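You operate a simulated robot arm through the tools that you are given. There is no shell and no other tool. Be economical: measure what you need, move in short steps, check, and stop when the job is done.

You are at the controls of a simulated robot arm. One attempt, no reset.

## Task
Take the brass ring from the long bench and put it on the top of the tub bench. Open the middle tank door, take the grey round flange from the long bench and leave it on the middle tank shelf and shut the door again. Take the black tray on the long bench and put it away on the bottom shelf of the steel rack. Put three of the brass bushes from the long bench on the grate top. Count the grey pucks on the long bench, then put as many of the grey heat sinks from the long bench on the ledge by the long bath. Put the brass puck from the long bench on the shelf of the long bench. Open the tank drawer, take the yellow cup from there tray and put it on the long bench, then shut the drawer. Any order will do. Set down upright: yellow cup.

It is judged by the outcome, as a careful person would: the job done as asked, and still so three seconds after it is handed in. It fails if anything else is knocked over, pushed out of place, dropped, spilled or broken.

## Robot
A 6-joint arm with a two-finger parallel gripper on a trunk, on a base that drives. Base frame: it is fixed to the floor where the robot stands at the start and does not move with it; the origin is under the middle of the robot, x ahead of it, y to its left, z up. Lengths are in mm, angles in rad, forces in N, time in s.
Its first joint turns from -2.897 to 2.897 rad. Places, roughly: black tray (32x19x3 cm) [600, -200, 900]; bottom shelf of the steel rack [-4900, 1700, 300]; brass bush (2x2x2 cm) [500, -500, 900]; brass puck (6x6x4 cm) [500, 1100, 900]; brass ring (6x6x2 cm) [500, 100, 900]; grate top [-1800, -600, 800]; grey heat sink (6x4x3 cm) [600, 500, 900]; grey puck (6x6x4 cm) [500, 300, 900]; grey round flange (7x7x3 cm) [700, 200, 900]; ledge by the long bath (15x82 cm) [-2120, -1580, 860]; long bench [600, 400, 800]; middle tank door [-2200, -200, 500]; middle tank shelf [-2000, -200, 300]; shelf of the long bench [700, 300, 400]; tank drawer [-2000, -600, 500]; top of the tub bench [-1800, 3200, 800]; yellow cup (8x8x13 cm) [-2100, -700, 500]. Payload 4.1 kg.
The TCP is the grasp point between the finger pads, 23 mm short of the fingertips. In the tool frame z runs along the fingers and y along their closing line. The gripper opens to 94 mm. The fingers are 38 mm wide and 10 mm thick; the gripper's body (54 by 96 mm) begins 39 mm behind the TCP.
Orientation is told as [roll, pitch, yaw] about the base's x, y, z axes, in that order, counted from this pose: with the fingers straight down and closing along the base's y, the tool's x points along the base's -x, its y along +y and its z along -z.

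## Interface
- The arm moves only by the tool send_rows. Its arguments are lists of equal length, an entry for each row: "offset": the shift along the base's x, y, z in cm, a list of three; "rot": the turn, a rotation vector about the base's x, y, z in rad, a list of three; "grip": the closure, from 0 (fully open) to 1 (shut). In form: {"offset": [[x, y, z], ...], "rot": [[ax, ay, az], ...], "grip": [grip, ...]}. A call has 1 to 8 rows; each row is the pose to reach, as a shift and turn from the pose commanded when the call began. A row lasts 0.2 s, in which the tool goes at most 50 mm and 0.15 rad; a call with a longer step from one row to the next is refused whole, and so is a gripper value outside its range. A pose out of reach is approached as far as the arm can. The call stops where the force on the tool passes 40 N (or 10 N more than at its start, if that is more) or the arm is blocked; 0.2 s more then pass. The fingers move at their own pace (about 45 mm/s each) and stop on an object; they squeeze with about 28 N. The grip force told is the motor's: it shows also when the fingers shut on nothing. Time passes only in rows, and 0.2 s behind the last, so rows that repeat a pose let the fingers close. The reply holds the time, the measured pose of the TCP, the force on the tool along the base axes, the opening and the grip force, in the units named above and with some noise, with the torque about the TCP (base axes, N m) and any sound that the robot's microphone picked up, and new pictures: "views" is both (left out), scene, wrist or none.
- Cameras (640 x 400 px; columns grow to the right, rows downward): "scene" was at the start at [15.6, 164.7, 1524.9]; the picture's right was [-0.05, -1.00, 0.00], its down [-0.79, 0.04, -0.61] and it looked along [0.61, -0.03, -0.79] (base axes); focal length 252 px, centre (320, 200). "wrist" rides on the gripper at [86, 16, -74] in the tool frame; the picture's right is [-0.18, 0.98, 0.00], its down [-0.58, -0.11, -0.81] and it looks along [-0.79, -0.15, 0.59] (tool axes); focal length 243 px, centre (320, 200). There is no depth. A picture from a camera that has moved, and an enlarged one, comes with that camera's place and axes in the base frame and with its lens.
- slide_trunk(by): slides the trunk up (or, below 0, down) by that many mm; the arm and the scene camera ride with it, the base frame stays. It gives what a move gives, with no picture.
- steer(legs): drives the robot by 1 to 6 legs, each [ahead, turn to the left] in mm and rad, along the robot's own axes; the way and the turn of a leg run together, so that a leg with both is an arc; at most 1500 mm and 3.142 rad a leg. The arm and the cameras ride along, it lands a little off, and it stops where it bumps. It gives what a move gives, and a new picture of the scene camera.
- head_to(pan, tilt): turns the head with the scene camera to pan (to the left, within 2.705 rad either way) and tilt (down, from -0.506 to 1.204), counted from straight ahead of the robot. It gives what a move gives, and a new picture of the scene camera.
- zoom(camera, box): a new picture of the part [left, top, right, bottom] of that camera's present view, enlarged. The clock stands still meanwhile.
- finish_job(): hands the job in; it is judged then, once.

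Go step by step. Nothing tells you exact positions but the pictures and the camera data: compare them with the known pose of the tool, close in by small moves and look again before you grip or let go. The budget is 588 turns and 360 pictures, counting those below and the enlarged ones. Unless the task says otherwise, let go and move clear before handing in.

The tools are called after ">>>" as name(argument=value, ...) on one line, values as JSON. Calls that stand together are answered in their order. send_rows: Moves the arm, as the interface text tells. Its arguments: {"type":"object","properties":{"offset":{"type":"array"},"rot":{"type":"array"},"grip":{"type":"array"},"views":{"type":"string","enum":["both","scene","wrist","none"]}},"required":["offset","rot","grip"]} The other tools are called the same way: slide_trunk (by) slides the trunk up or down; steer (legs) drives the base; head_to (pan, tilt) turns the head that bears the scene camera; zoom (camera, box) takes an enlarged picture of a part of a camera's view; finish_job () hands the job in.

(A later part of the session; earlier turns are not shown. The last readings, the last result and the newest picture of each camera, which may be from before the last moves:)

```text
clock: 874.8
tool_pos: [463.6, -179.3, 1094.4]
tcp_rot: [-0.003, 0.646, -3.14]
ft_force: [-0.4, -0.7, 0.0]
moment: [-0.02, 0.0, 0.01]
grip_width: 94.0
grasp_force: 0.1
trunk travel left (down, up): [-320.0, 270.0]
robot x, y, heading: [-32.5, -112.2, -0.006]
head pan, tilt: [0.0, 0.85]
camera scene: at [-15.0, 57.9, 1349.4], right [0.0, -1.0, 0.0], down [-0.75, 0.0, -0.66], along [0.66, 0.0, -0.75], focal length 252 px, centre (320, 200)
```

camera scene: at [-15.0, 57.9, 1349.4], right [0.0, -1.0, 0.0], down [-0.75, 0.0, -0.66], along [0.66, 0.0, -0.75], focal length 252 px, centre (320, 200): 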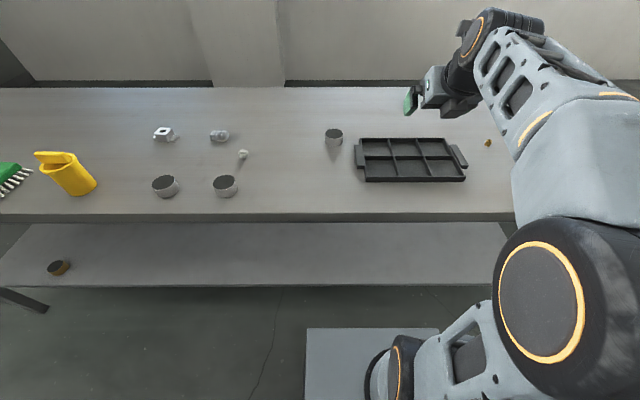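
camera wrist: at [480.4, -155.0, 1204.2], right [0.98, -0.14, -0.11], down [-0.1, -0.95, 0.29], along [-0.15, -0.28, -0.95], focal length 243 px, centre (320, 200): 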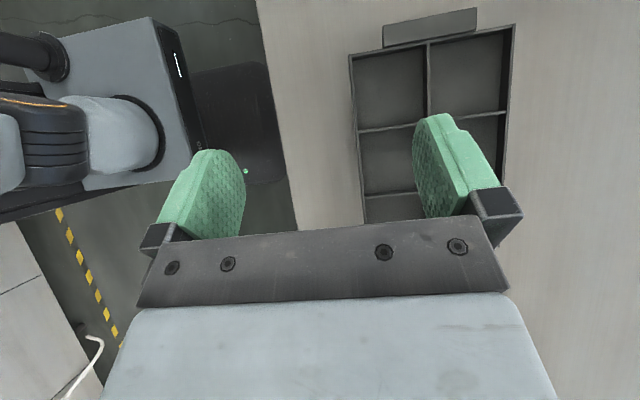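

The pose is reachable. Test, away from the bench, that it can also go low enough for the rack's bottom shelf.

>>> steer(legs=[[-550, 0]])

>>> slide_trunk(by=-320)

>>> send_rows(offset=[[0, 0, -5], [0, 0, -10], [0, 0, -15], [0, 0, -20], [0, 0, -25], [0, 0, -30], [0, 0, -35], [0, 0, -40]], rot=[[0, 0, 0], [0, 0, 0], [0, 0, 0], [0, 0, 0], [0, 0, 0], [0, 0, 0], [0, 0, 0], [0, 0, 0]], grip=[0, 0, 0, 0, 0, 0, 0, 0], views="scene")

```text
clock: 878.0
tool_pos: [-88.2, -180.3, 1094.2]
tcp_rot: [-0.005, 0.644, 3.134]
ft_force: [0.1, -0.6, 0.1]
moment: [-0.01, 0.0, -0.03]
grip_width: 94.1
grasp_force: 0.0
trunk travel left (down, up): [-320.0, 270.0]
robot x, y, heading: [-587.1, -105.6, -0.011]
head pan, tilt: [0.0, 0.85]
camera scene: at [-565.7, 62.6, 1349.4], right [-0.01, -1.0, 0.0], down [-0.75, 0.01, -0.66], along [0.66, -0.01, -0.75], focal length 252 px, centre (320, 200)
```

scene: 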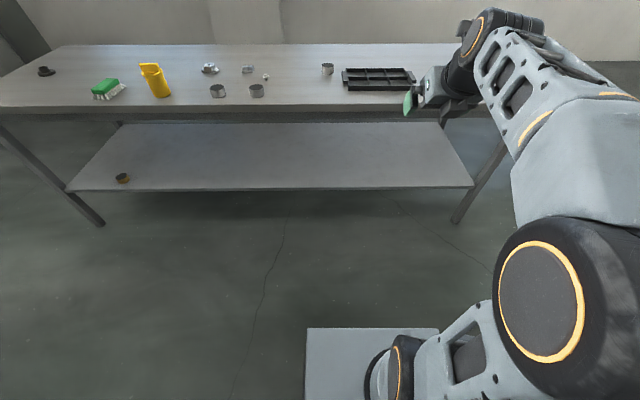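

```text
clock: 881.1
tool_pos: [-88.9, -179.0, 773.7]
tcp_rot: [-0.003, 0.644, 3.134]
ft_force: [0.1, -0.4, 0.0]
moment: [0.0, 0.0, 0.01]
grip_width: 94.2
grasp_force: 0.0
trunk travel left (down, up): [0.0, 590.0]
robot x, y, heading: [-589.3, -107.8, -0.013]
head pan, tilt: [0.0, 0.85]
```

```text
clock: 883.0
tool_pos: [-86.6, -179.2, 372.3]
tcp_rot: [0.0, 0.643, -3.133]
ft_force: [0.6, -0.6, 0.5]
moment: [0.08, 0.02, -0.02]
grip_width: 93.8
grasp_force: 0.1
trunk travel left (down, up): [0.0, 590.0]
robot x, y, heading: [-588.4, -107.0, -0.011]
head pan, tilt: [0.0, 0.85]
camera scene: at [-566.0, 62.6, 1029.5], right [-0.01, -1.0, 0.0], down [-0.75, 0.01, -0.66], along [0.66, -0.01, -0.75], focal length 252 px, centre (320, 200)
```

scene: 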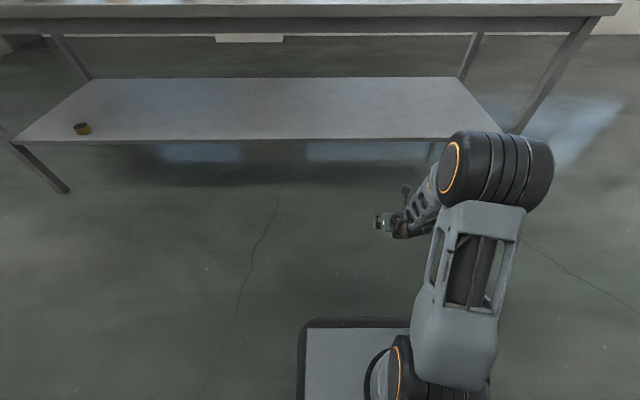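

>>> send_rows(offset=[[0, 0, -3], [0, 0, -6]], rot=[[0, 0, 0], [0, 0, 0]], grip=[0, 0], views="none")

>>> send_rows(offset=[[0, 0, 5], [0, 0, 10], [0, 0, 15], [0, 0, 20], [0, 0, 25], [0, 0, 30], [0, 0, 35], [0, 0, 40]], rot=[[0, 0, 0], [0, 0, 0], [0, 0, 0], [0, 0, 0], [0, 0, 0], [0, 0, 0], [0, 0, 0], [0, 0, 0]], grip=[0, 0, 0, 0, 0, 0, 0, 0], views="none")

>>> slide_trunk(by=380)

```text
clock: 883.5
tool_pos: [-89.1, -180.2, 312.5]
tcp_rot: [-0.004, 0.646, 3.132]
ft_force: [0.1, 0.4, 0.7]
moment: [0.02, -0.02, 0.0]
grip_width: 94.2
grasp_force: 0.1
trunk travel left (down, up): [0.0, 590.0]
robot x, y, heading: [-584.5, -105.1, -0.011]
head pan, tilt: [0.0, 0.85]
```

```text
clock: 885.4
tool_pos: [-89.7, -183.3, 714.5]
tcp_rot: [-0.004, 0.645, 3.136]
ft_force: [0.5, 0.8, 0.5]
moment: [0.0, 0.01, 0.01]
grip_width: 94.2
grasp_force: 0.2
trunk travel left (down, up): [0.0, 590.0]
robot x, y, heading: [-587.7, -108.4, -0.015]
head pan, tilt: [0.0, 0.85]
```

```text
clock: 889.0
tool_pos: [-89.2, -182.4, 1094.1]
tcp_rot: [-0.003, 0.645, 3.135]
ft_force: [0.0, 0.2, -0.3]
moment: [0.04, 0.02, 0.0]
grip_width: 94.2
grasp_force: 0.0
trunk travel left (down, up): [-380.0, 210.0]
robot x, y, heading: [-590.6, -105.3, -0.009]
head pan, tilt: [0.0, 0.85]
```

It reaches z≈312 fine. Now rotate back to the sideways-leaning pose and approach the tray (centre ≈[562, -202], yawed ≈-0.07).

>>> send_rows(offset=[[0, 0, 0], [0, 0, 0], [0, 0, 0], [0, 0, 0], [0, 0, 0], [0, 0, 0], [0, 0, 0], [0, 0, 0]], rot=[[0, 0, 0.145], [0, 0, 0.29], [0, 0, 0.435], [0, 0, 0.58], [0, 0, 0.725], [0, 0, 0.87], [0, 0, 1.015], [0, 0, 1.16]], grip=[0, 0, 0, 0, 0, 0, 0, 0], views="none")

>>> send_rows(offset=[[0, 0, 0], [0, 0, 0], [0, 0, 0]], rot=[[0, 0, 0.12], [0, 0, 0.24], [0, 0, 0.34]], grip=[0, 0, 0], views="none")

>>> steer(legs=[[0, 0.009], [640, 0]])

>>> zoom(camera="scene", box=[310, 80, 510, 230])

```text
clock: 890.8
tool_pos: [-89.9, -183.0, 1094.2]
tcp_rot: [-0.005, 0.647, -1.986]
ft_force: [-0.4, -0.7, 0.2]
moment: [0.0, -0.01, -0.04]
grip_width: 94.1
grasp_force: 0.0
trunk travel left (down, up): [-380.0, 210.0]
robot x, y, heading: [-585.2, -103.6, -0.01]
head pan, tilt: [0.0, 0.85]
```

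```text
clock: 891.6
tool_pos: [-89.5, -184.0, 1092.7]
tcp_rot: [-0.003, 0.645, -1.647]
ft_force: [0.2, -0.8, -0.5]
moment: [0.03, 0.01, 0.0]
grip_width: 93.9
grasp_force: 0.0
trunk travel left (down, up): [-380.0, 210.0]
robot x, y, heading: [-589.2, -104.7, -0.016]
head pan, tilt: [0.0, 0.85]
```

```text
clock: 895.5
tool_pos: [553.4, -181.1, 1094.7]
tcp_rot: [-0.003, 0.643, -1.639]
ft_force: [-0.5, 0.1, -0.1]
moment: [-0.03, -0.01, -0.02]
grip_width: 93.9
grasp_force: 0.0
trunk travel left (down, up): [-380.0, 210.0]
robot x, y, heading: [51.9, -108.1, -0.002]
head pan, tilt: [0.0, 0.85]
camera scene: at [74.8, 59.8, 1409.4], right [0.0, -1.0, 0.0], down [-0.75, 0.0, -0.66], along [0.66, 0.0, -0.75], focal length 252 px, centre (320, 200)
```

scene: 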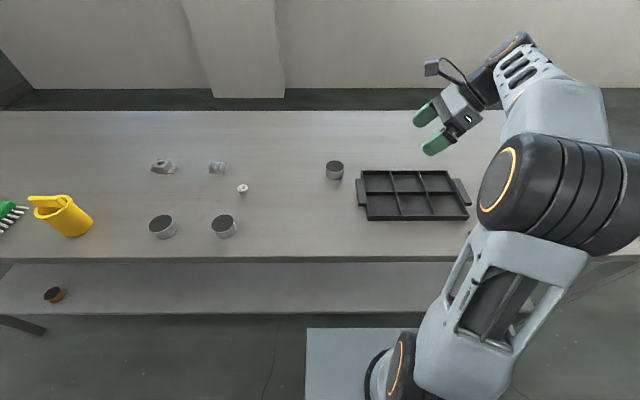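

```text
2.67 times, centred on (410, 155) of scene
camera zoom: at [74.8, 59.8, 1409.4], right [0.0, -1.0, 0.0], down [-0.75, 0.0, -0.66], along [0.66, 0.0, -0.75], focal length 672 px, centre (80, 320)
```

zoom: 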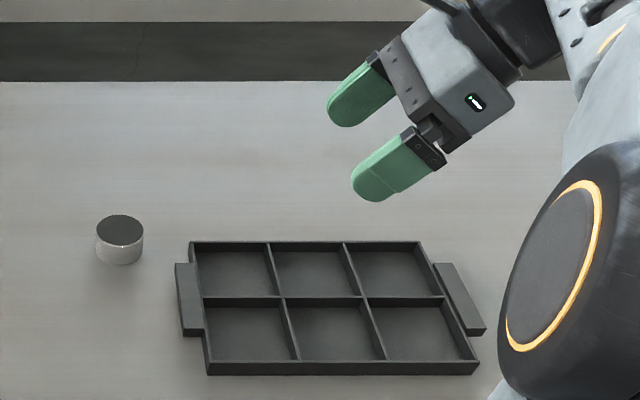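

The tray is square to the bench; its middle rib centre is at ≈[577, -206]. Align and descend over the rib.

>>> send_rows(offset=[[1, -1, -4], [2, -2, -8], [2.4, -2.5, -12], [2.4, -2.5, -15.5]], rot=[[0, 0, 0.035], [0, 0, 0.068], [0, 0, 0.068], [0, 0, 0.068]], grip=[0.3, 0.3, 0.3, 0.3], views="both")

>>> zoom(camera="scene", box=[340, 120, 500, 240])

```text
clock: 896.5
tool_pos: [578.1, -208.3, 939.8]
tcp_rot: [-0.004, 0.644, -1.57]
ft_force: [0.4, 0.6, -0.8]
moment: [0.01, 0.02, -0.02]
grip_width: 66.0
grasp_force: 0.0
trunk travel left (down, up): [-380.0, 210.0]
robot x, y, heading: [55.0, -105.2, -0.004]
head pan, tilt: [0.0, 0.85]
camera scene: at [74.8, 59.8, 1409.5], right [0.0, -1.0, 0.0], down [-0.75, 0.0, -0.66], along [0.66, 0.0, -0.75], focal length 252 px, centre (320, 200)
camera wrist: at [593.8, -183.1, 1050.5], right [0.98, -0.14, -0.11], down [-0.11, -0.95, 0.3], along [-0.15, -0.28, -0.95], focal length 243 px, centre (320, 200)
```

scene: 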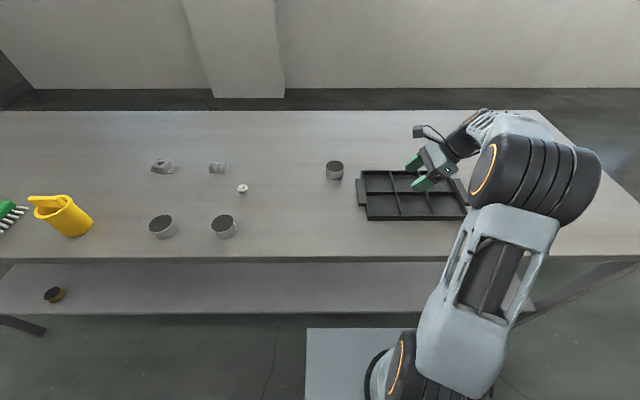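
wrist: 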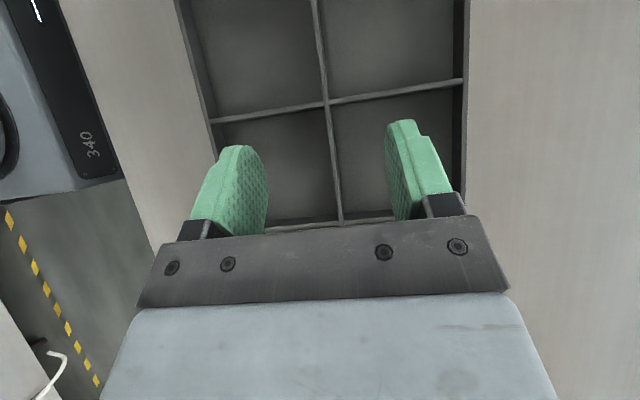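

```text
3.33 times, centred on (420, 180) of scene
camera zoom: at [74.8, 59.8, 1409.5], right [0.0, -1.0, 0.0], down [-0.75, 0.0, -0.66], along [0.66, 0.0, -0.75], focal length 840 px, centre (-13, 267)
```

zoom: 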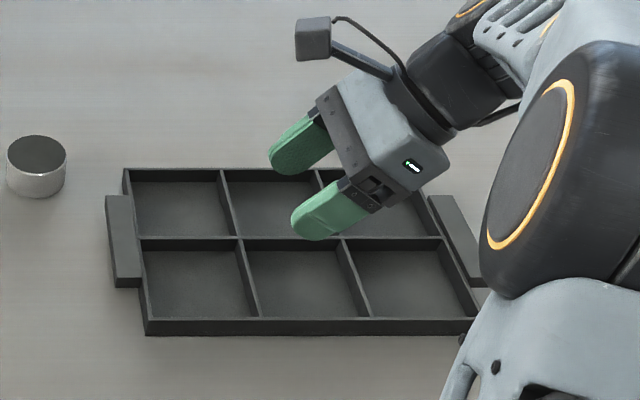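

Aligned over the middle cell's rib. Lower further and close.

>>> send_rows(offset=[[0.1, 0, -2.5], [0.1, 0, -4.2], [0.1, 0, -4.8], [0.1, 0, -5.2], [0.1, 0, -5.5]], rot=[[0, 0, 0], [0, 0, 0], [0, 0, 0], [0, 0, 0], [0, 0, 0]], grip=[0.3, 0.3, 0.3, 0.3, 0.3], views="wrist")

>>> zoom(camera="scene", box=[340, 120, 500, 240])

```text
clock: 897.7
tool_pos: [579.1, -207.0, 885.4]
tcp_rot: [0.001, 0.644, -1.571]
ft_force: [1.8, -0.6, 12.5]
moment: [-0.01, 0.11, 0.17]
grip_width: 65.9
grasp_force: 0.0
trunk travel left (down, up): [-380.0, 210.0]
robot x, y, heading: [56.3, -107.5, -0.009]
head pan, tilt: [0.0, 0.85]
camera wrist: at [594.3, -181.9, 996.5], right [0.98, -0.15, -0.11], down [-0.11, -0.95, 0.3], along [-0.15, -0.28, -0.95], focal length 243 px, centre (320, 200)
```

wrist: 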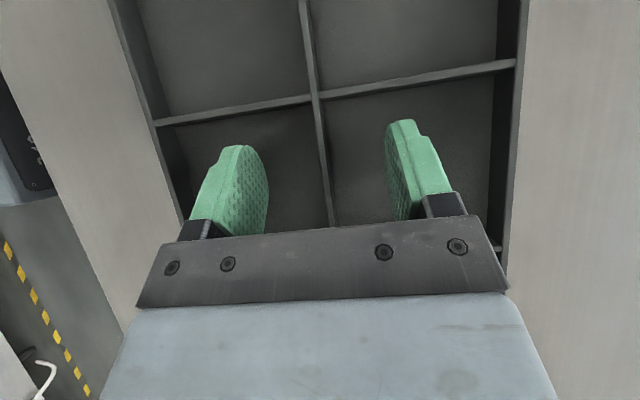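

```text
3.33 times, centred on (420, 180) of scene
camera zoom: at [74.1, 60.0, 1409.7], right [0.0, -1.0, 0.0], down [-0.75, 0.0, -0.66], along [0.66, 0.0, -0.75], focal length 840 px, centre (-13, 267)
```

zoom: 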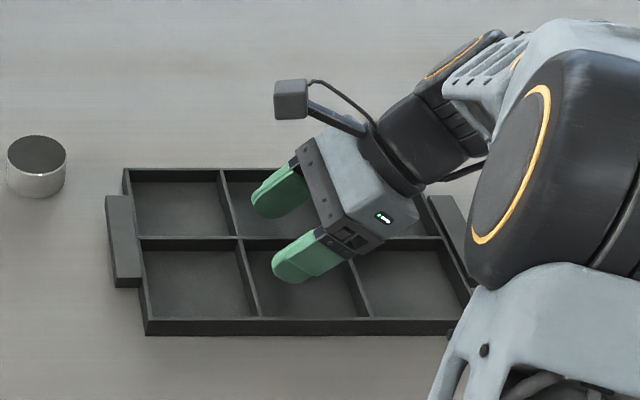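

Tips touch the tray floor; rise 3 mm and close on the rib.

>>> send_rows(offset=[[0, 0, 0.4], [0, 0, 0.4], [0, 0, 0.4], [0, 0, 0.4], [0, 0, 0.4], [0, 0, 0.4]], rot=[[0, 0, 0], [0, 0, 0], [0, 0, 0], [0, 0, 0], [0, 0, 0], [0, 0, 0]], grip=[0.3, 1, 1, 1, 1, 1], views="none")

>>> send_rows(offset=[[0, 0, 0.4], [0, 0, 0.8], [0, 0, 1.4], [0, 0, 2.2], [0, 0, 3]], rot=[[0, 0, 0], [0, 0, 0], [0, 0, 0], [0, 0, 0], [0, 0, 0]], grip=[1, 1, 1, 1, 1], views="both")

```text
clock: 899.1
tool_pos: [578.5, -206.9, 887.6]
tcp_rot: [-0.006, 0.644, -1.571]
ft_force: [-0.4, 0.4, 0.0]
moment: [0.04, -0.04, -0.13]
grip_width: 4.0
grasp_force: 27.4
trunk travel left (down, up): [-380.0, 210.0]
robot x, y, heading: [56.6, -109.6, -0.006]
head pan, tilt: [0.0, 0.85]
```

```text
clock: 900.3
tool_pos: [576.6, -206.8, 916.7]
tcp_rot: [-0.006, 0.644, -1.575]
ft_force: [-0.8, -0.7, -3.3]
moment: [0.03, 0.03, -0.02]
grip_width: 3.4
grasp_force: 27.7
trunk travel left (down, up): [-380.0, 210.0]
robot x, y, heading: [53.7, -108.7, -0.004]
head pan, tilt: [0.0, 0.85]
camera scene: at [75.0, 59.8, 1409.4], right [0.0, -1.0, 0.0], down [-0.75, 0.0, -0.66], along [0.66, 0.0, -0.75], focal length 252 px, centre (320, 200)
camera wrist: at [593.6, -182.0, 1028.0], right [0.98, -0.15, -0.11], down [-0.11, -0.95, 0.3], along [-0.15, -0.28, -0.95], focal length 243 px, centre (320, 200)
```

scene: 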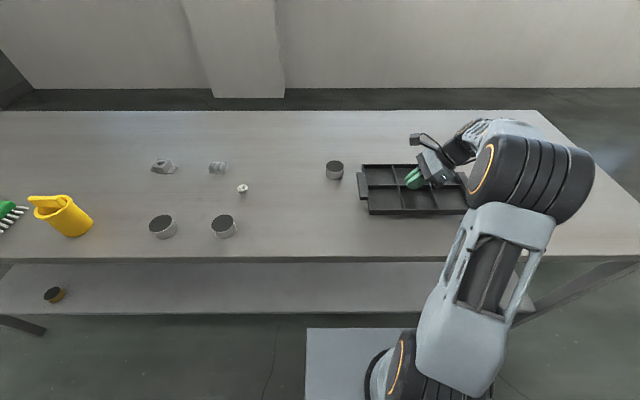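
wrist: 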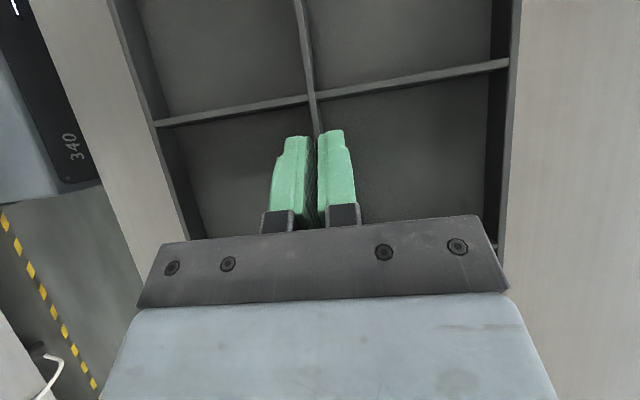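

Tray lifted level and balanced (≈0.33 kg). Raise it well clear, back away, then rotate to the insert pose.

>>> send_rows(offset=[[0, 0, 3], [0, 0, 7], [0, 0, 11], [0, 0, 15], [0, 0, 18]], rot=[[0, 0, 0], [0, 0, 0], [0, 0, 0], [0, 0, 0], [0, 0, 0]], grip=[1, 1, 1, 1, 1], views="none")

>>> steer(legs=[[-500, 0]])

>>> send_rows(offset=[[0, 0, 0], [0, 0, 0], [0, 0, 0], [0, 0, 0], [0, 0, 0], [0, 0, 0], [0, 0, 0], [0, 0, 0]], rot=[[0, 0, -0.1], [0, 0, -0.2], [0, 0, -0.3], [0, 0, -0.4], [0, 0, -0.5], [0, 0, -0.6], [0, 0, -0.7], [0, 0, -0.8]], grip=[1, 1, 1, 1, 1, 1, 1, 1], views="scene")

```text
clock: 901.5
tool_pos: [579.8, -204.4, 1100.8]
tcp_rot: [-0.004, 0.645, -1.57]
ft_force: [0.2, -0.5, -3.9]
moment: [0.0, 0.01, -0.03]
grip_width: 3.9
grasp_force: 28.1
trunk travel left (down, up): [-380.0, 210.0]
robot x, y, heading: [53.7, -106.4, -0.005]
head pan, tilt: [0.0, 0.85]
```

```text
clock: 904.4
tool_pos: [87.7, -198.4, 1100.1]
tcp_rot: [-0.004, 0.644, -1.558]
ft_force: [-0.1, -0.6, -3.7]
moment: [0.01, -0.01, -0.01]
grip_width: 4.0
grasp_force: 28.1
trunk travel left (down, up): [-380.0, 210.0]
robot x, y, heading: [-437.4, -105.9, 0.005]
head pan, tilt: [0.0, 0.85]
camera scene: at [-420.8, 59.1, 1409.4], right [0.01, -1.0, 0.0], down [-0.75, -0.01, -0.66], along [0.66, 0.01, -0.75], focal length 252 px, centre (320, 200)
```

scene: 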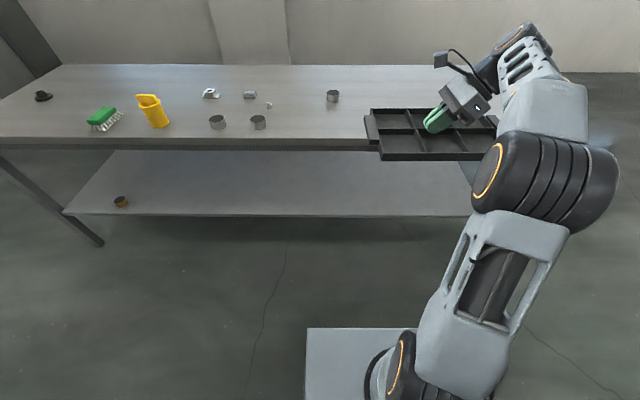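

```text
clock: 906.2
tool_pos: [87.5, -199.4, 1100.5]
tcp_rot: [-0.006, 0.644, -2.359]
ft_force: [0.9, 1.2, -2.0]
moment: [0.0, -0.03, 0.01]
grip_width: 3.8
grasp_force: 28.1
trunk travel left (down, up): [-380.0, 210.0]
robot x, y, heading: [-439.6, -109.1, 0.01]
head pan, tilt: [0.0, 0.85]
camera scene: at [-420.8, 59.1, 1409.4], right [0.01, -1.0, 0.0], down [-0.75, -0.01, -0.66], along [0.66, 0.01, -0.75], focal length 252 px, centre (320, 200)
```

scene: 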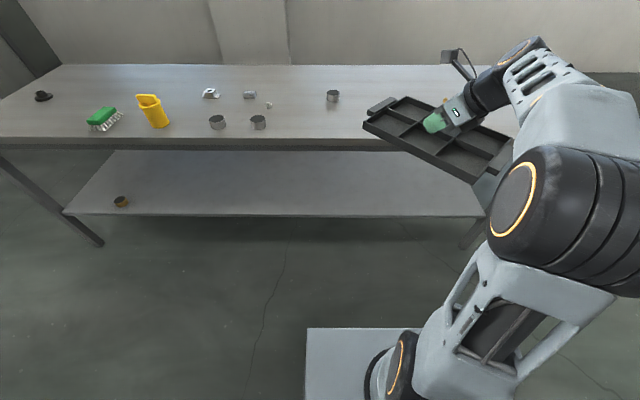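

Continue rotating, extending slightly for clearance from the elbow.

>>> send_rows(offset=[[1, 0, 0], [2, 0, 0], [3, 0, 0], [3.5, 0, 0], [3.5, 0, 0], [3.5, 0, 0], [3.5, 0, 0], [3.5, 0, 0]], rot=[[0, 0, -0.1], [0, 0, -0.2], [0, 0, -0.3], [0, 0, -0.4], [0, 0, -0.5], [0, 0, -0.6], [0, 0, -0.7], [0, 0, -0.77]], grip=[1, 1, 1, 1, 1, 1, 1, 1], views="both")

```text
clock: 908.0
tool_pos: [121.4, -199.2, 1099.0]
tcp_rot: [-0.006, 0.643, -3.129]
ft_force: [-0.5, -0.1, -3.4]
moment: [-0.02, 0.0, -0.01]
grip_width: 3.8
grasp_force: 27.9
trunk travel left (down, up): [-380.0, 210.0]
robot x, y, heading: [-441.0, -105.9, 0.005]
head pan, tilt: [0.0, 0.85]
camera scene: at [-420.8, 59.2, 1409.4], right [0.01, -1.0, 0.0], down [-0.75, -0.01, -0.66], along [0.66, 0.01, -0.75], focal length 252 px, centre (320, 200)
camera wrist: at [146.3, -214.8, 1209.8], right [-0.13, -0.98, -0.11], down [-0.95, 0.09, 0.3], along [-0.28, 0.15, -0.95], focal length 243 px, centre (320, 200)
```

scene: 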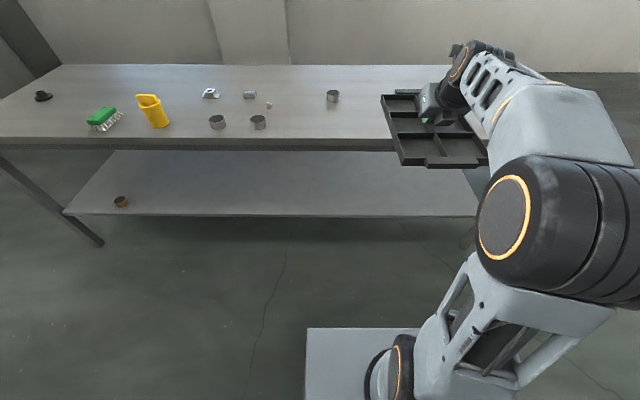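
wrist: 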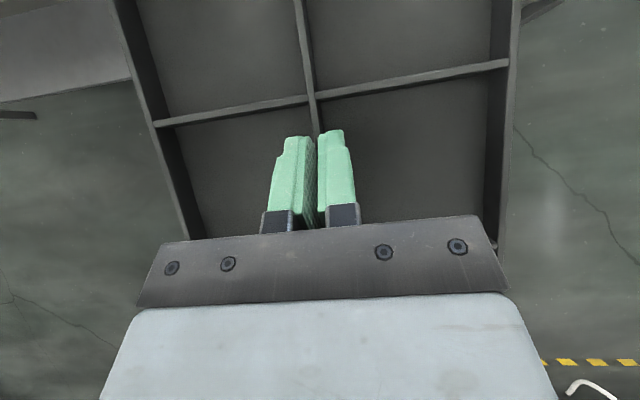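

Insert pose achieved. Drive to the rack.

>>> steer(legs=[[0, 2.021], [980, 0], [975, 0], [0, 1.116], [1300, 0], [1250, 0]])

>>> head_to(pan=0, tilt=0.6)

```text
clock: 937.4
tool_pos: [-4369.6, 1795.1, 1099.0]
tcp_rot: [-0.004, 0.644, 0.001]
ft_force: [-0.6, 0.4, -3.7]
moment: [0.03, 0.0, -0.01]
grip_width: 3.8
grasp_force: 27.7
trunk travel left (down, up): [-380.0, 210.0]
robot x, y, heading: [-3807.0, 1701.0, 3.135]
head pan, tilt: [0.0, 0.85]
camera scene: at [-3829.5, 1534.2, 1409.4], right [0.0, 1.0, 0.0], down [0.75, 0.0, -0.66], along [-0.66, 0.0, -0.75], focal length 252 px, centre (320, 200)
```

scene: 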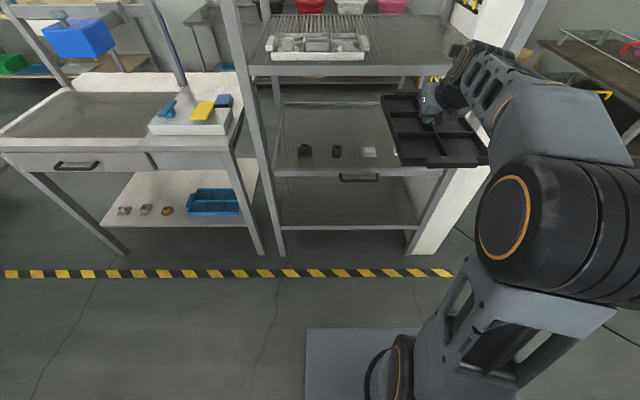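

```text
clock: 938.2
tool_pos: [-4370.4, 1794.6, 1099.9]
tcp_rot: [-0.003, 0.643, 0.002]
ft_force: [-0.4, -0.7, -3.7]
moment: [-0.01, 0.01, -0.01]
grip_width: 3.8
grasp_force: 28.4
trunk travel left (down, up): [-380.0, 210.0]
robot x, y, heading: [-3813.8, 1699.4, 3.136]
head pan, tilt: [0.0, 0.6]
camera scene: at [-3839.7, 1534.2, 1430.3], right [0.0, 1.0, 0.0], down [0.57, 0.0, -0.82], along [-0.82, 0.0, -0.57], focal length 252 px, centre (320, 200)
```

scene: 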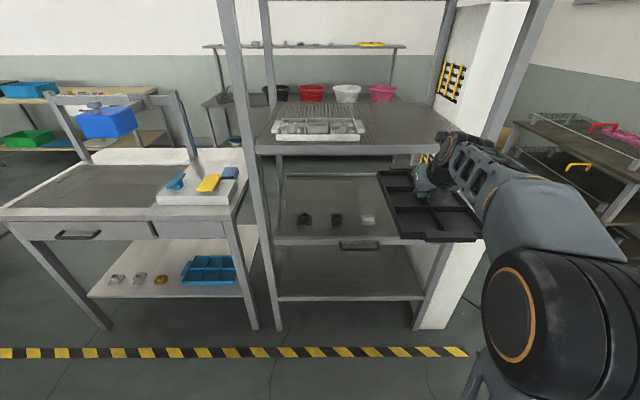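

Rack bottom shelf z≈310, front x≈-4608, posts at y≈1286 and 2098; the tray (centre y≈1795) fits between. Lower the trunk and arm in front of it.

>>> slide_trunk(by=-380)

>>> send_rows(offset=[[0, 0, -4.5], [0, 0, -9], [0, 0, -13.5], [0, 0, -18], [0, 0, -22.5], [0, 0, -27], [0, 0, -31]], rot=[[0, 0, 0], [0, 0, 0], [0, 0, 0], [0, 0, 0], [0, 0, 0], [0, 0, 0], [0, 0, 0]], grip=[1, 1, 1, 1, 1, 1, 1], views="both")

```text
clock: 941.9
tool_pos: [-4370.6, 1795.4, 719.3]
tcp_rot: [-0.004, 0.642, 0.002]
ft_force: [-0.3, 0.5, -2.0]
moment: [0.04, -0.01, 0.01]
grip_width: 3.8
grasp_force: 27.8
trunk travel left (down, up): [0.0, 590.0]
robot x, y, heading: [-3808.0, 1698.9, 3.136]
head pan, tilt: [0.0, 0.6]
```

```text
clock: 943.5
tool_pos: [-4370.3, 1796.8, 408.5]
tcp_rot: [-0.001, 0.64, 0.003]
ft_force: [-0.5, 0.8, -3.4]
moment: [0.0, 0.01, -0.02]
grip_width: 3.8
grasp_force: 27.9
trunk travel left (down, up): [0.0, 590.0]
robot x, y, heading: [-3809.4, 1699.9, 3.137]
head pan, tilt: [0.0, 0.6]
camera scene: at [-3839.4, 1534.2, 1050.4], right [0.0, 1.0, 0.0], down [0.56, 0.0, -0.83], along [-0.83, 0.0, -0.56], focal length 252 px, centre (320, 200)
camera wrist: at [-4396.0, 1813.7, 519.5], right [0.14, 0.98, -0.11], down [0.95, -0.1, 0.3], along [0.28, -0.15, -0.95], focal length 243 px, centre (320, 200)
```

scene: 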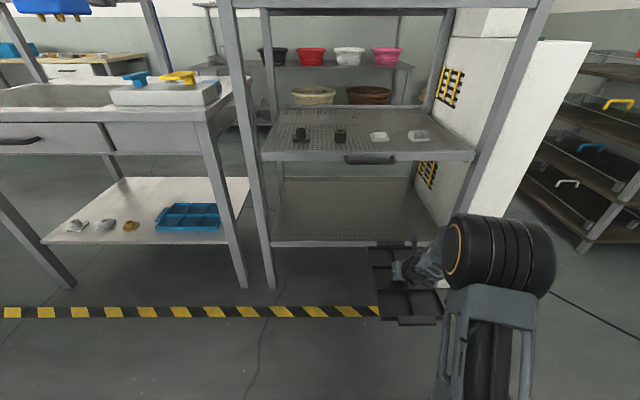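
wrist: 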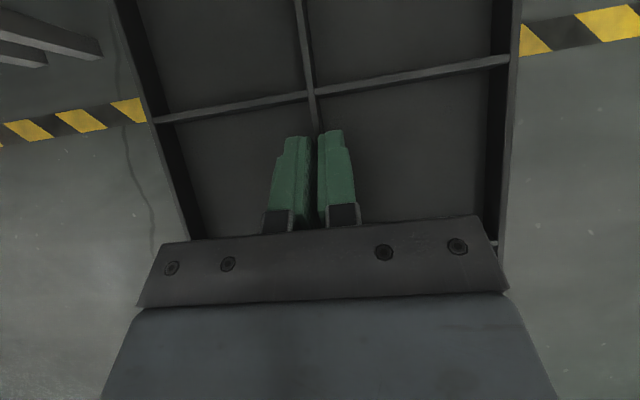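

>>> zoom(camera="scene", box=[240, 130, 480, 280])

```text
2.67 times, centred on (360, 205) of scene
camera zoom: at [-3839.4, 1534.2, 1050.4], right [0.0, 1.0, 0.0], down [0.56, 0.0, -0.83], along [-0.83, 0.0, -0.56], focal length 672 px, centre (213, 187)
```

zoom: 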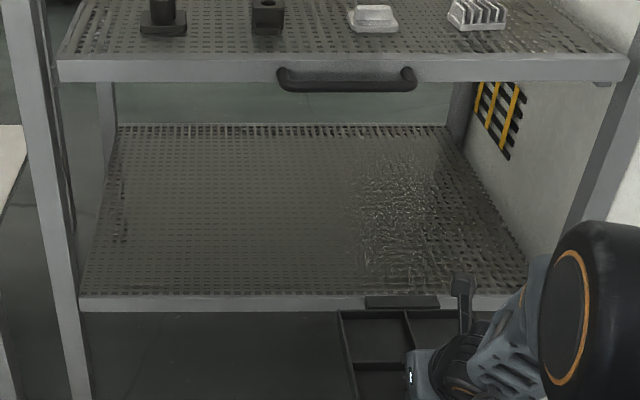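

Shelf top ≈325, underside of the next shelf ≈690. Drive in, in two stages.

>>> steer(legs=[[290, 0]])

>>> zoom(camera="scene", box=[300, 130, 640, 350])

```text
clock: 945.4
tool_pos: [-4658.6, 1798.9, 409.1]
tcp_rot: [-0.003, 0.645, -0.001]
ft_force: [-0.4, 0.4, -2.6]
moment: [-0.02, 0.04, 0.01]
grip_width: 3.6
grasp_force: 28.9
trunk travel left (down, up): [0.0, 590.0]
robot x, y, heading: [-4099.4, 1701.7, 3.138]
head pan, tilt: [0.0, 0.6]
camera scene: at [-4127.9, 1535.7, 1050.3], right [0.01, 1.0, 0.0], down [0.57, 0.0, -0.82], along [-0.82, 0.01, -0.57], focal length 252 px, centre (320, 200)
```

scene: 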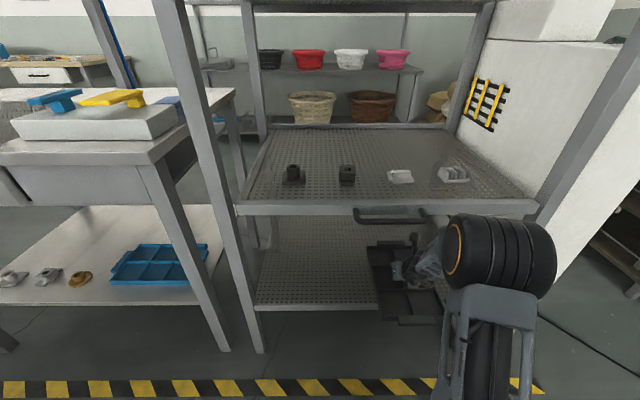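

```text
1.82 times, centred on (470, 240) of scene
camera zoom: at [-4127.9, 1535.7, 1050.3], right [0.01, 1.0, 0.0], down [0.57, 0.0, -0.82], along [-0.82, 0.01, -0.57], focal length 458 px, centre (47, 127)
```

zoom: 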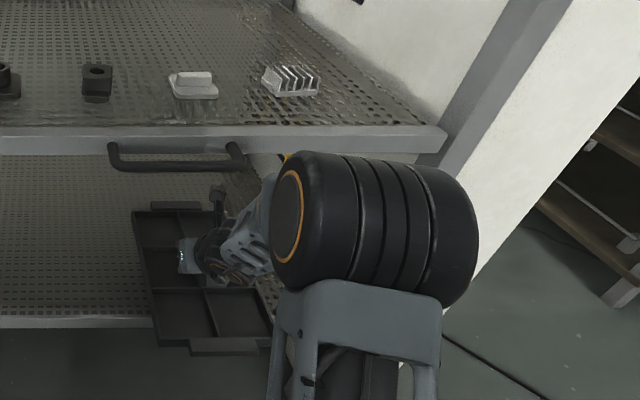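

The elbow is getting close to the upper shelf's edge, so I'll set the tray down with its centre ~80 mm inside the shelf edge, then push it fully in from the front.

>>> steer(legs=[[32, 0]])

>>> send_rows(offset=[[0, 0, -1.5], [0, 0, -2.6], [0, 0, -3.3], [0, 0, -3.9], [0, 0, -4.4], [0, 0, -4.9]], rot=[[0, 0, 0], [0, 0, 0], [0, 0, 0], [0, 0, 0], [0, 0, 0], [0, 0, 0]], grip=[1, 1, 1, 1, 1, 1], views="none")

>>> zoom(camera="scene", box=[300, 190, 500, 350])

```text
clock: 946.3
tool_pos: [-4690.8, 1798.7, 409.1]
tcp_rot: [-0.004, 0.644, 0.0]
ft_force: [0.7, 0.7, -3.7]
moment: [0.0, 0.02, -0.02]
grip_width: 3.5
grasp_force: 27.7
trunk travel left (down, up): [0.0, 590.0]
robot x, y, heading: [-4132.3, 1697.4, 3.139]
head pan, tilt: [0.0, 0.6]
camera scene: at [-4159.2, 1535.9, 1050.3], right [0.01, 1.0, 0.0], down [0.57, 0.0, -0.82], along [-0.82, 0.0, -0.57], focal length 252 px, centre (320, 200)
```

scene: 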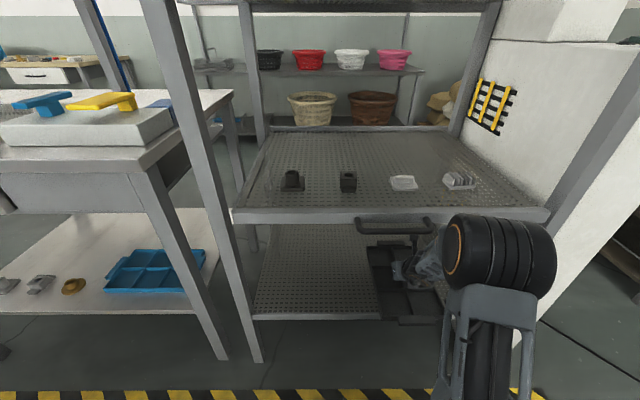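

```text
clock: 947.7
tool_pos: [-4689.9, 1800.3, 359.1]
tcp_rot: [-0.002, 0.644, -0.003]
ft_force: [0.9, 0.5, -2.6]
moment: [0.03, 0.02, 0.04]
grip_width: 3.7
grasp_force: 28.4
trunk travel left (down, up): [0.0, 590.0]
robot x, y, heading: [-4132.9, 1700.0, 3.134]
head pan, tilt: [0.0, 0.6]
```

```text
2.50 times, centred on (400, 270) of scene
camera zoom: at [-4159.2, 1535.9, 1050.3], right [0.01, 1.0, 0.0], down [0.57, 0.0, -0.82], along [-0.82, 0.0, -0.57], focal length 630 px, centre (120, 25)
```

zoom: 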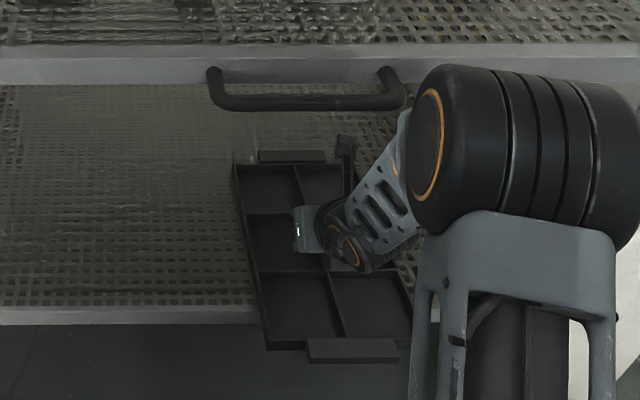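

No contact yet; keep lowering in small steps.

>>> send_rows(offset=[[0, 0, -0.5], [0, 0, -1], [0, 0, -1.5], [0, 0, -2], [0, 0, -2.5], [0, 0, -3], [0, 0, -3.5], [0, 0, -4]], rot=[[0, 0, 0], [0, 0, 0], [0, 0, 0], [0, 0, 0], [0, 0, 0], [0, 0, 0], [0, 0, 0], [0, 0, 0]], grip=[1, 1, 1, 1, 1, 1, 1, 1], views="none")

```text
clock: 948.4
tool_pos: [-4694.5, 1801.3, 355.6]
tcp_rot: [-0.002, 0.661, 0.002]
ft_force: [3.4, -1.1, 19.4]
moment: [0.05, -0.95, -0.12]
grip_width: 4.0
grasp_force: 28.0
trunk travel left (down, up): [0.0, 590.0]
robot x, y, heading: [-4133.6, 1700.9, 3.139]
head pan, tilt: [0.0, 0.6]
stopped in row 3: the force on the tool passed its limit (the readings are from after the stop); the commanded pose is now the measured one
```

Contact (shelf z≈318). Open and retreat up along the tool axis.

>>> send_rows(offset=[[0, 0, 0.1], [0, 0, 0.1], [0, 0, 0.1], [0.6, 0, 1.2], [1.8, 0, 3], [4, 0, 5.5], [7.5, 0, 7.5], [12, 0, 8.5]], rot=[[0, 0, 0], [0, 0, 0], [0, 0, 0], [0, 0, 0], [0, 0, 0], [0, 0, 0], [0, 0, 0], [0, 0, 0]], grip=[0.6, 0.5, 0.5, 0.5, 0.5, 0.5, 0.5, 0.5], views="both")

```text
clock: 950.1
tool_pos: [-4572.2, 1797.5, 438.7]
tcp_rot: [-0.002, 0.655, 0.003]
ft_force: [-0.5, 0.3, -1.1]
moment: [0.01, 0.0, -0.01]
grip_width: 47.0
grasp_force: 0.0
trunk travel left (down, up): [0.0, 590.0]
robot x, y, heading: [-4125.6, 1700.4, 3.135]
head pan, tilt: [0.0, 0.6]
camera scene: at [-4159.1, 1535.9, 1050.3], right [0.01, 1.0, 0.0], down [0.57, 0.0, -0.82], along [-0.82, 0.0, -0.57], focal length 252 px, centre (320, 200)
camera wrist: at [-4596.1, 1814.4, 548.6], right [0.14, 0.98, -0.11], down [0.95, -0.11, 0.29], along [0.27, -0.15, -0.95], focal length 243 px, centre (320, 200)
```

scene: 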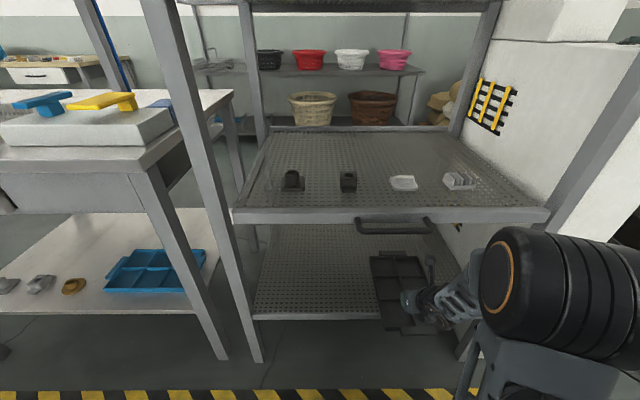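
wrist: 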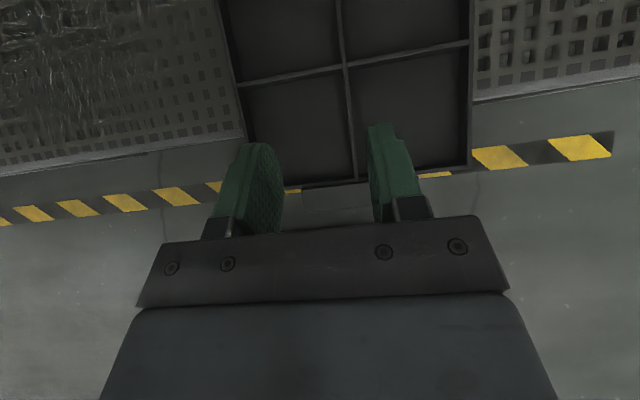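

The tray rests stably, overhanging ~75 mm. Close the fingers, come down in front of its rear handle, and push it in.

>>> send_rows(offset=[[4.5, 0.2, 0], [9, 0.3, 0], [9, 0.3, -4], [9, 0.3, -7], [9, 0.3, -9.4]], rot=[[0, 0, 0], [0, 0, 0], [0, 0, 0], [0, 0, 0], [0, 0, 0]], grip=[1, 1, 1, 1, 1], views="both")

>>> zoom(camera="scene", box=[340, 200, 540, 360])

```text
clock: 951.4
tool_pos: [-4504.5, 1815.0, 332.4]
tcp_rot: [-0.002, 0.654, -0.001]
ft_force: [2.8, 0.8, 2.2]
moment: [0.0, -0.02, -0.02]
grip_width: 0.2
grasp_force: 27.7
out of reach, approached as far as the arm can: row 1, 2, 3, 4, 5
trunk travel left (down, up): [0.0, 590.0]
robot x, y, heading: [-4126.3, 1700.9, 3.133]
head pan, tilt: [0.0, 0.6]
camera scene: at [-4158.6, 1535.8, 1050.4], right [0.01, 1.0, 0.0], down [0.56, 0.0, -0.83], along [-0.83, 0.0, -0.56], focal length 252 px, centre (320, 200)
camera wrist: at [-4528.0, 1833.0, 442.2], right [0.14, 0.98, -0.11], down [0.95, -0.11, 0.29], along [0.27, -0.15, -0.95], focal length 243 px, centre (320, 200)
```

scene: 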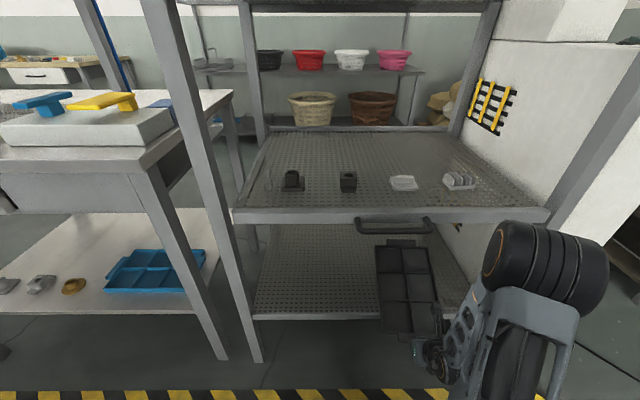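
wrist: 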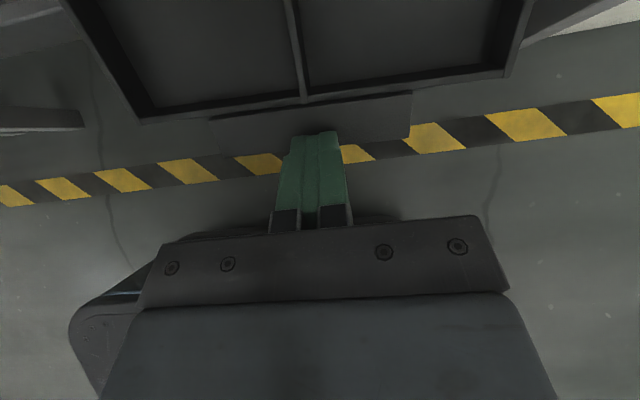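

```text
2.50 times, centred on (440, 280) of scene
camera zoom: at [-4158.6, 1535.8, 1050.4], right [0.01, 1.0, 0.0], down [0.56, 0.0, -0.83], along [-0.83, 0.0, -0.56], focal length 630 px, centre (20, 0)
```

zoom: 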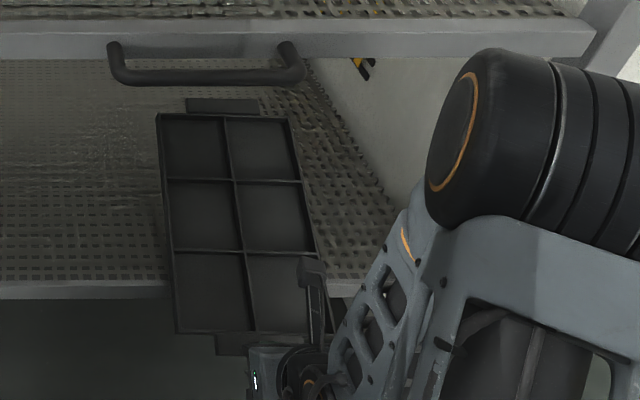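

Fingertips are at the rear handle but a little low and off-centre; back off slightly, raise 10 mm, re-centre, then push by driving.

>>> steer(legs=[[-30, 0], [0, 0.035]])

>>> send_rows(offset=[[0, 0, 0.6], [0, 0, 1.2]], rot=[[0, 0, 0], [0, 0, 0]], grip=[1, 1], views="wrist")

```text
clock: 952.6
tool_pos: [-4477.2, 1802.4, 331.0]
tcp_rot: [-0.003, 0.656, 0.035]
ft_force: [1.6, 0.6, 1.5]
moment: [0.05, 0.01, -0.02]
grip_width: 0.0
grasp_force: 27.6
trunk travel left (down, up): [0.0, 590.0]
robot x, y, heading: [-4102.2, 1700.0, -3.116]
head pan, tilt: [0.0, 0.6]
camera scene: at [-4122.7, 1534.8, 1050.3], right [-0.03, 1.0, 0.0], down [0.56, 0.02, -0.83], along [-0.82, -0.02, -0.56], focal length 252 px, centre (320, 200)
```

scene: 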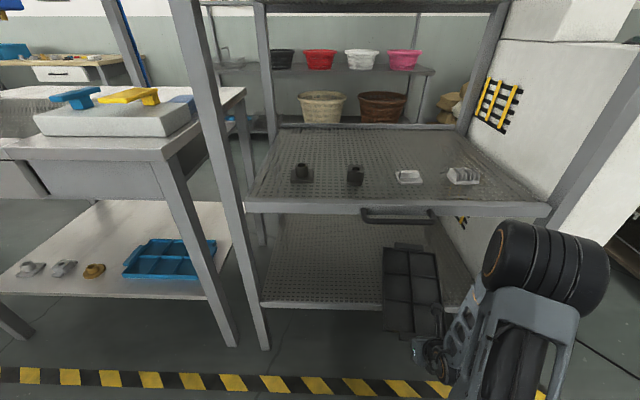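

```text
clock: 953.2
tool_pos: [-4482.6, 1803.8, 343.0]
tcp_rot: [-0.004, 0.654, 0.035]
ft_force: [1.6, -1.9, 2.2]
moment: [-0.01, 0.01, 0.01]
grip_width: 0.0
grasp_force: 28.1
out of reach, approached as far as the arm can: row 2
trunk travel left (down, up): [0.0, 590.0]
robot x, y, heading: [-4100.9, 1696.3, -3.11]
head pan, tilt: [0.0, 0.6]
camera wrist: at [-4506.3, 1820.8, 453.1], right [0.11, 0.99, -0.11], down [0.96, -0.07, 0.29], along [0.28, -0.14, -0.95], focal length 243 px, centre (320, 200)
```

wrist: 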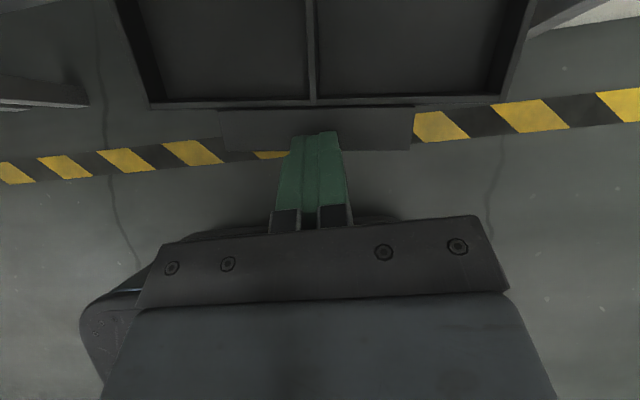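

The sloped tips could ride over the low handle, so I'll make the tool nearly horizontal for a flat push face. Back off and re-pose.

>>> steer(legs=[[-230, 0]])

>>> send_rows(offset=[[-3, 0, 1], [-6, 0, 2], [-9, 0, 3], [-12, 0, 3], [-15, 0, 3]], rot=[[0, 0.12, 0], [0, 0.24, 0], [0, 0.36, 0], [0, 0.48, 0], [0, 0.6, 0]], grip=[1, 1, 1, 1, 1], views="both")

```text
clock: 954.9
tool_pos: [-4251.9, 1811.7, 342.4]
tcp_rot: [-0.004, 0.653, 0.036]
ft_force: [0.3, -0.7, 0.2]
moment: [0.0, 0.0, 0.0]
grip_width: 0.0
grasp_force: 27.9
trunk travel left (down, up): [0.0, 590.0]
robot x, y, heading: [-3870.6, 1708.9, -3.11]
head pan, tilt: [0.0, 0.6]
camera scene: at [-3892.7, 1541.7, 1050.3], right [-0.03, 1.0, 0.0], down [0.56, 0.02, -0.83], along [-0.82, -0.03, -0.56], focal length 252 px, centre (320, 200)
```

scene: 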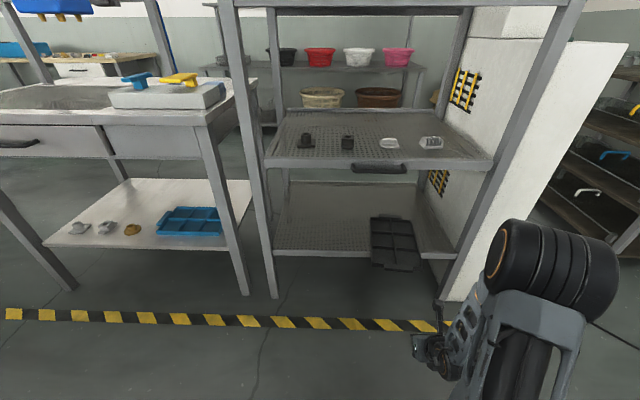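

```text
clock: 956.1
tool_pos: [-4403.0, 1811.5, 369.1]
tcp_rot: [0.063, 1.253, 0.092]
ft_force: [0.6, 0.6, 1.1]
moment: [0.01, -0.02, 0.01]
grip_width: 0.0
grasp_force: 27.8
trunk travel left (down, up): [0.0, 590.0]
robot x, y, heading: [-3870.0, 1708.4, -3.113]
head pan, tilt: [0.0, 0.6]
camera scene: at [-3892.6, 1541.7, 1050.4], right [-0.03, 1.0, 0.0], down [0.56, 0.02, -0.83], along [-0.82, -0.03, -0.56], focal length 252 px, centre (320, 200)
camera wrist: at [-4360.1, 1827.3, 475.3], right [0.03, 0.99, -0.16], down [0.95, -0.07, -0.3], along [-0.31, -0.14, -0.94], focal length 243 px, centre (320, 200)
```

scene: 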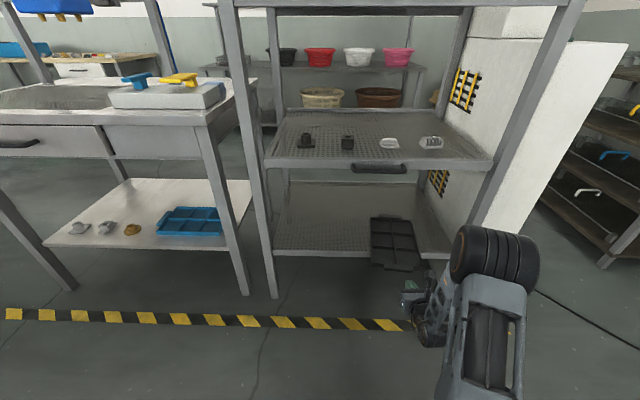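
wrist: 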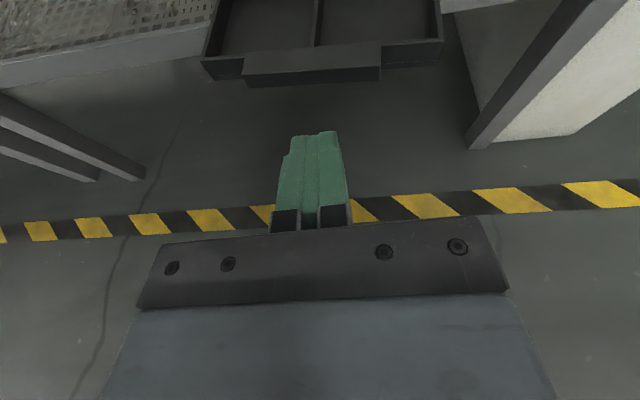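

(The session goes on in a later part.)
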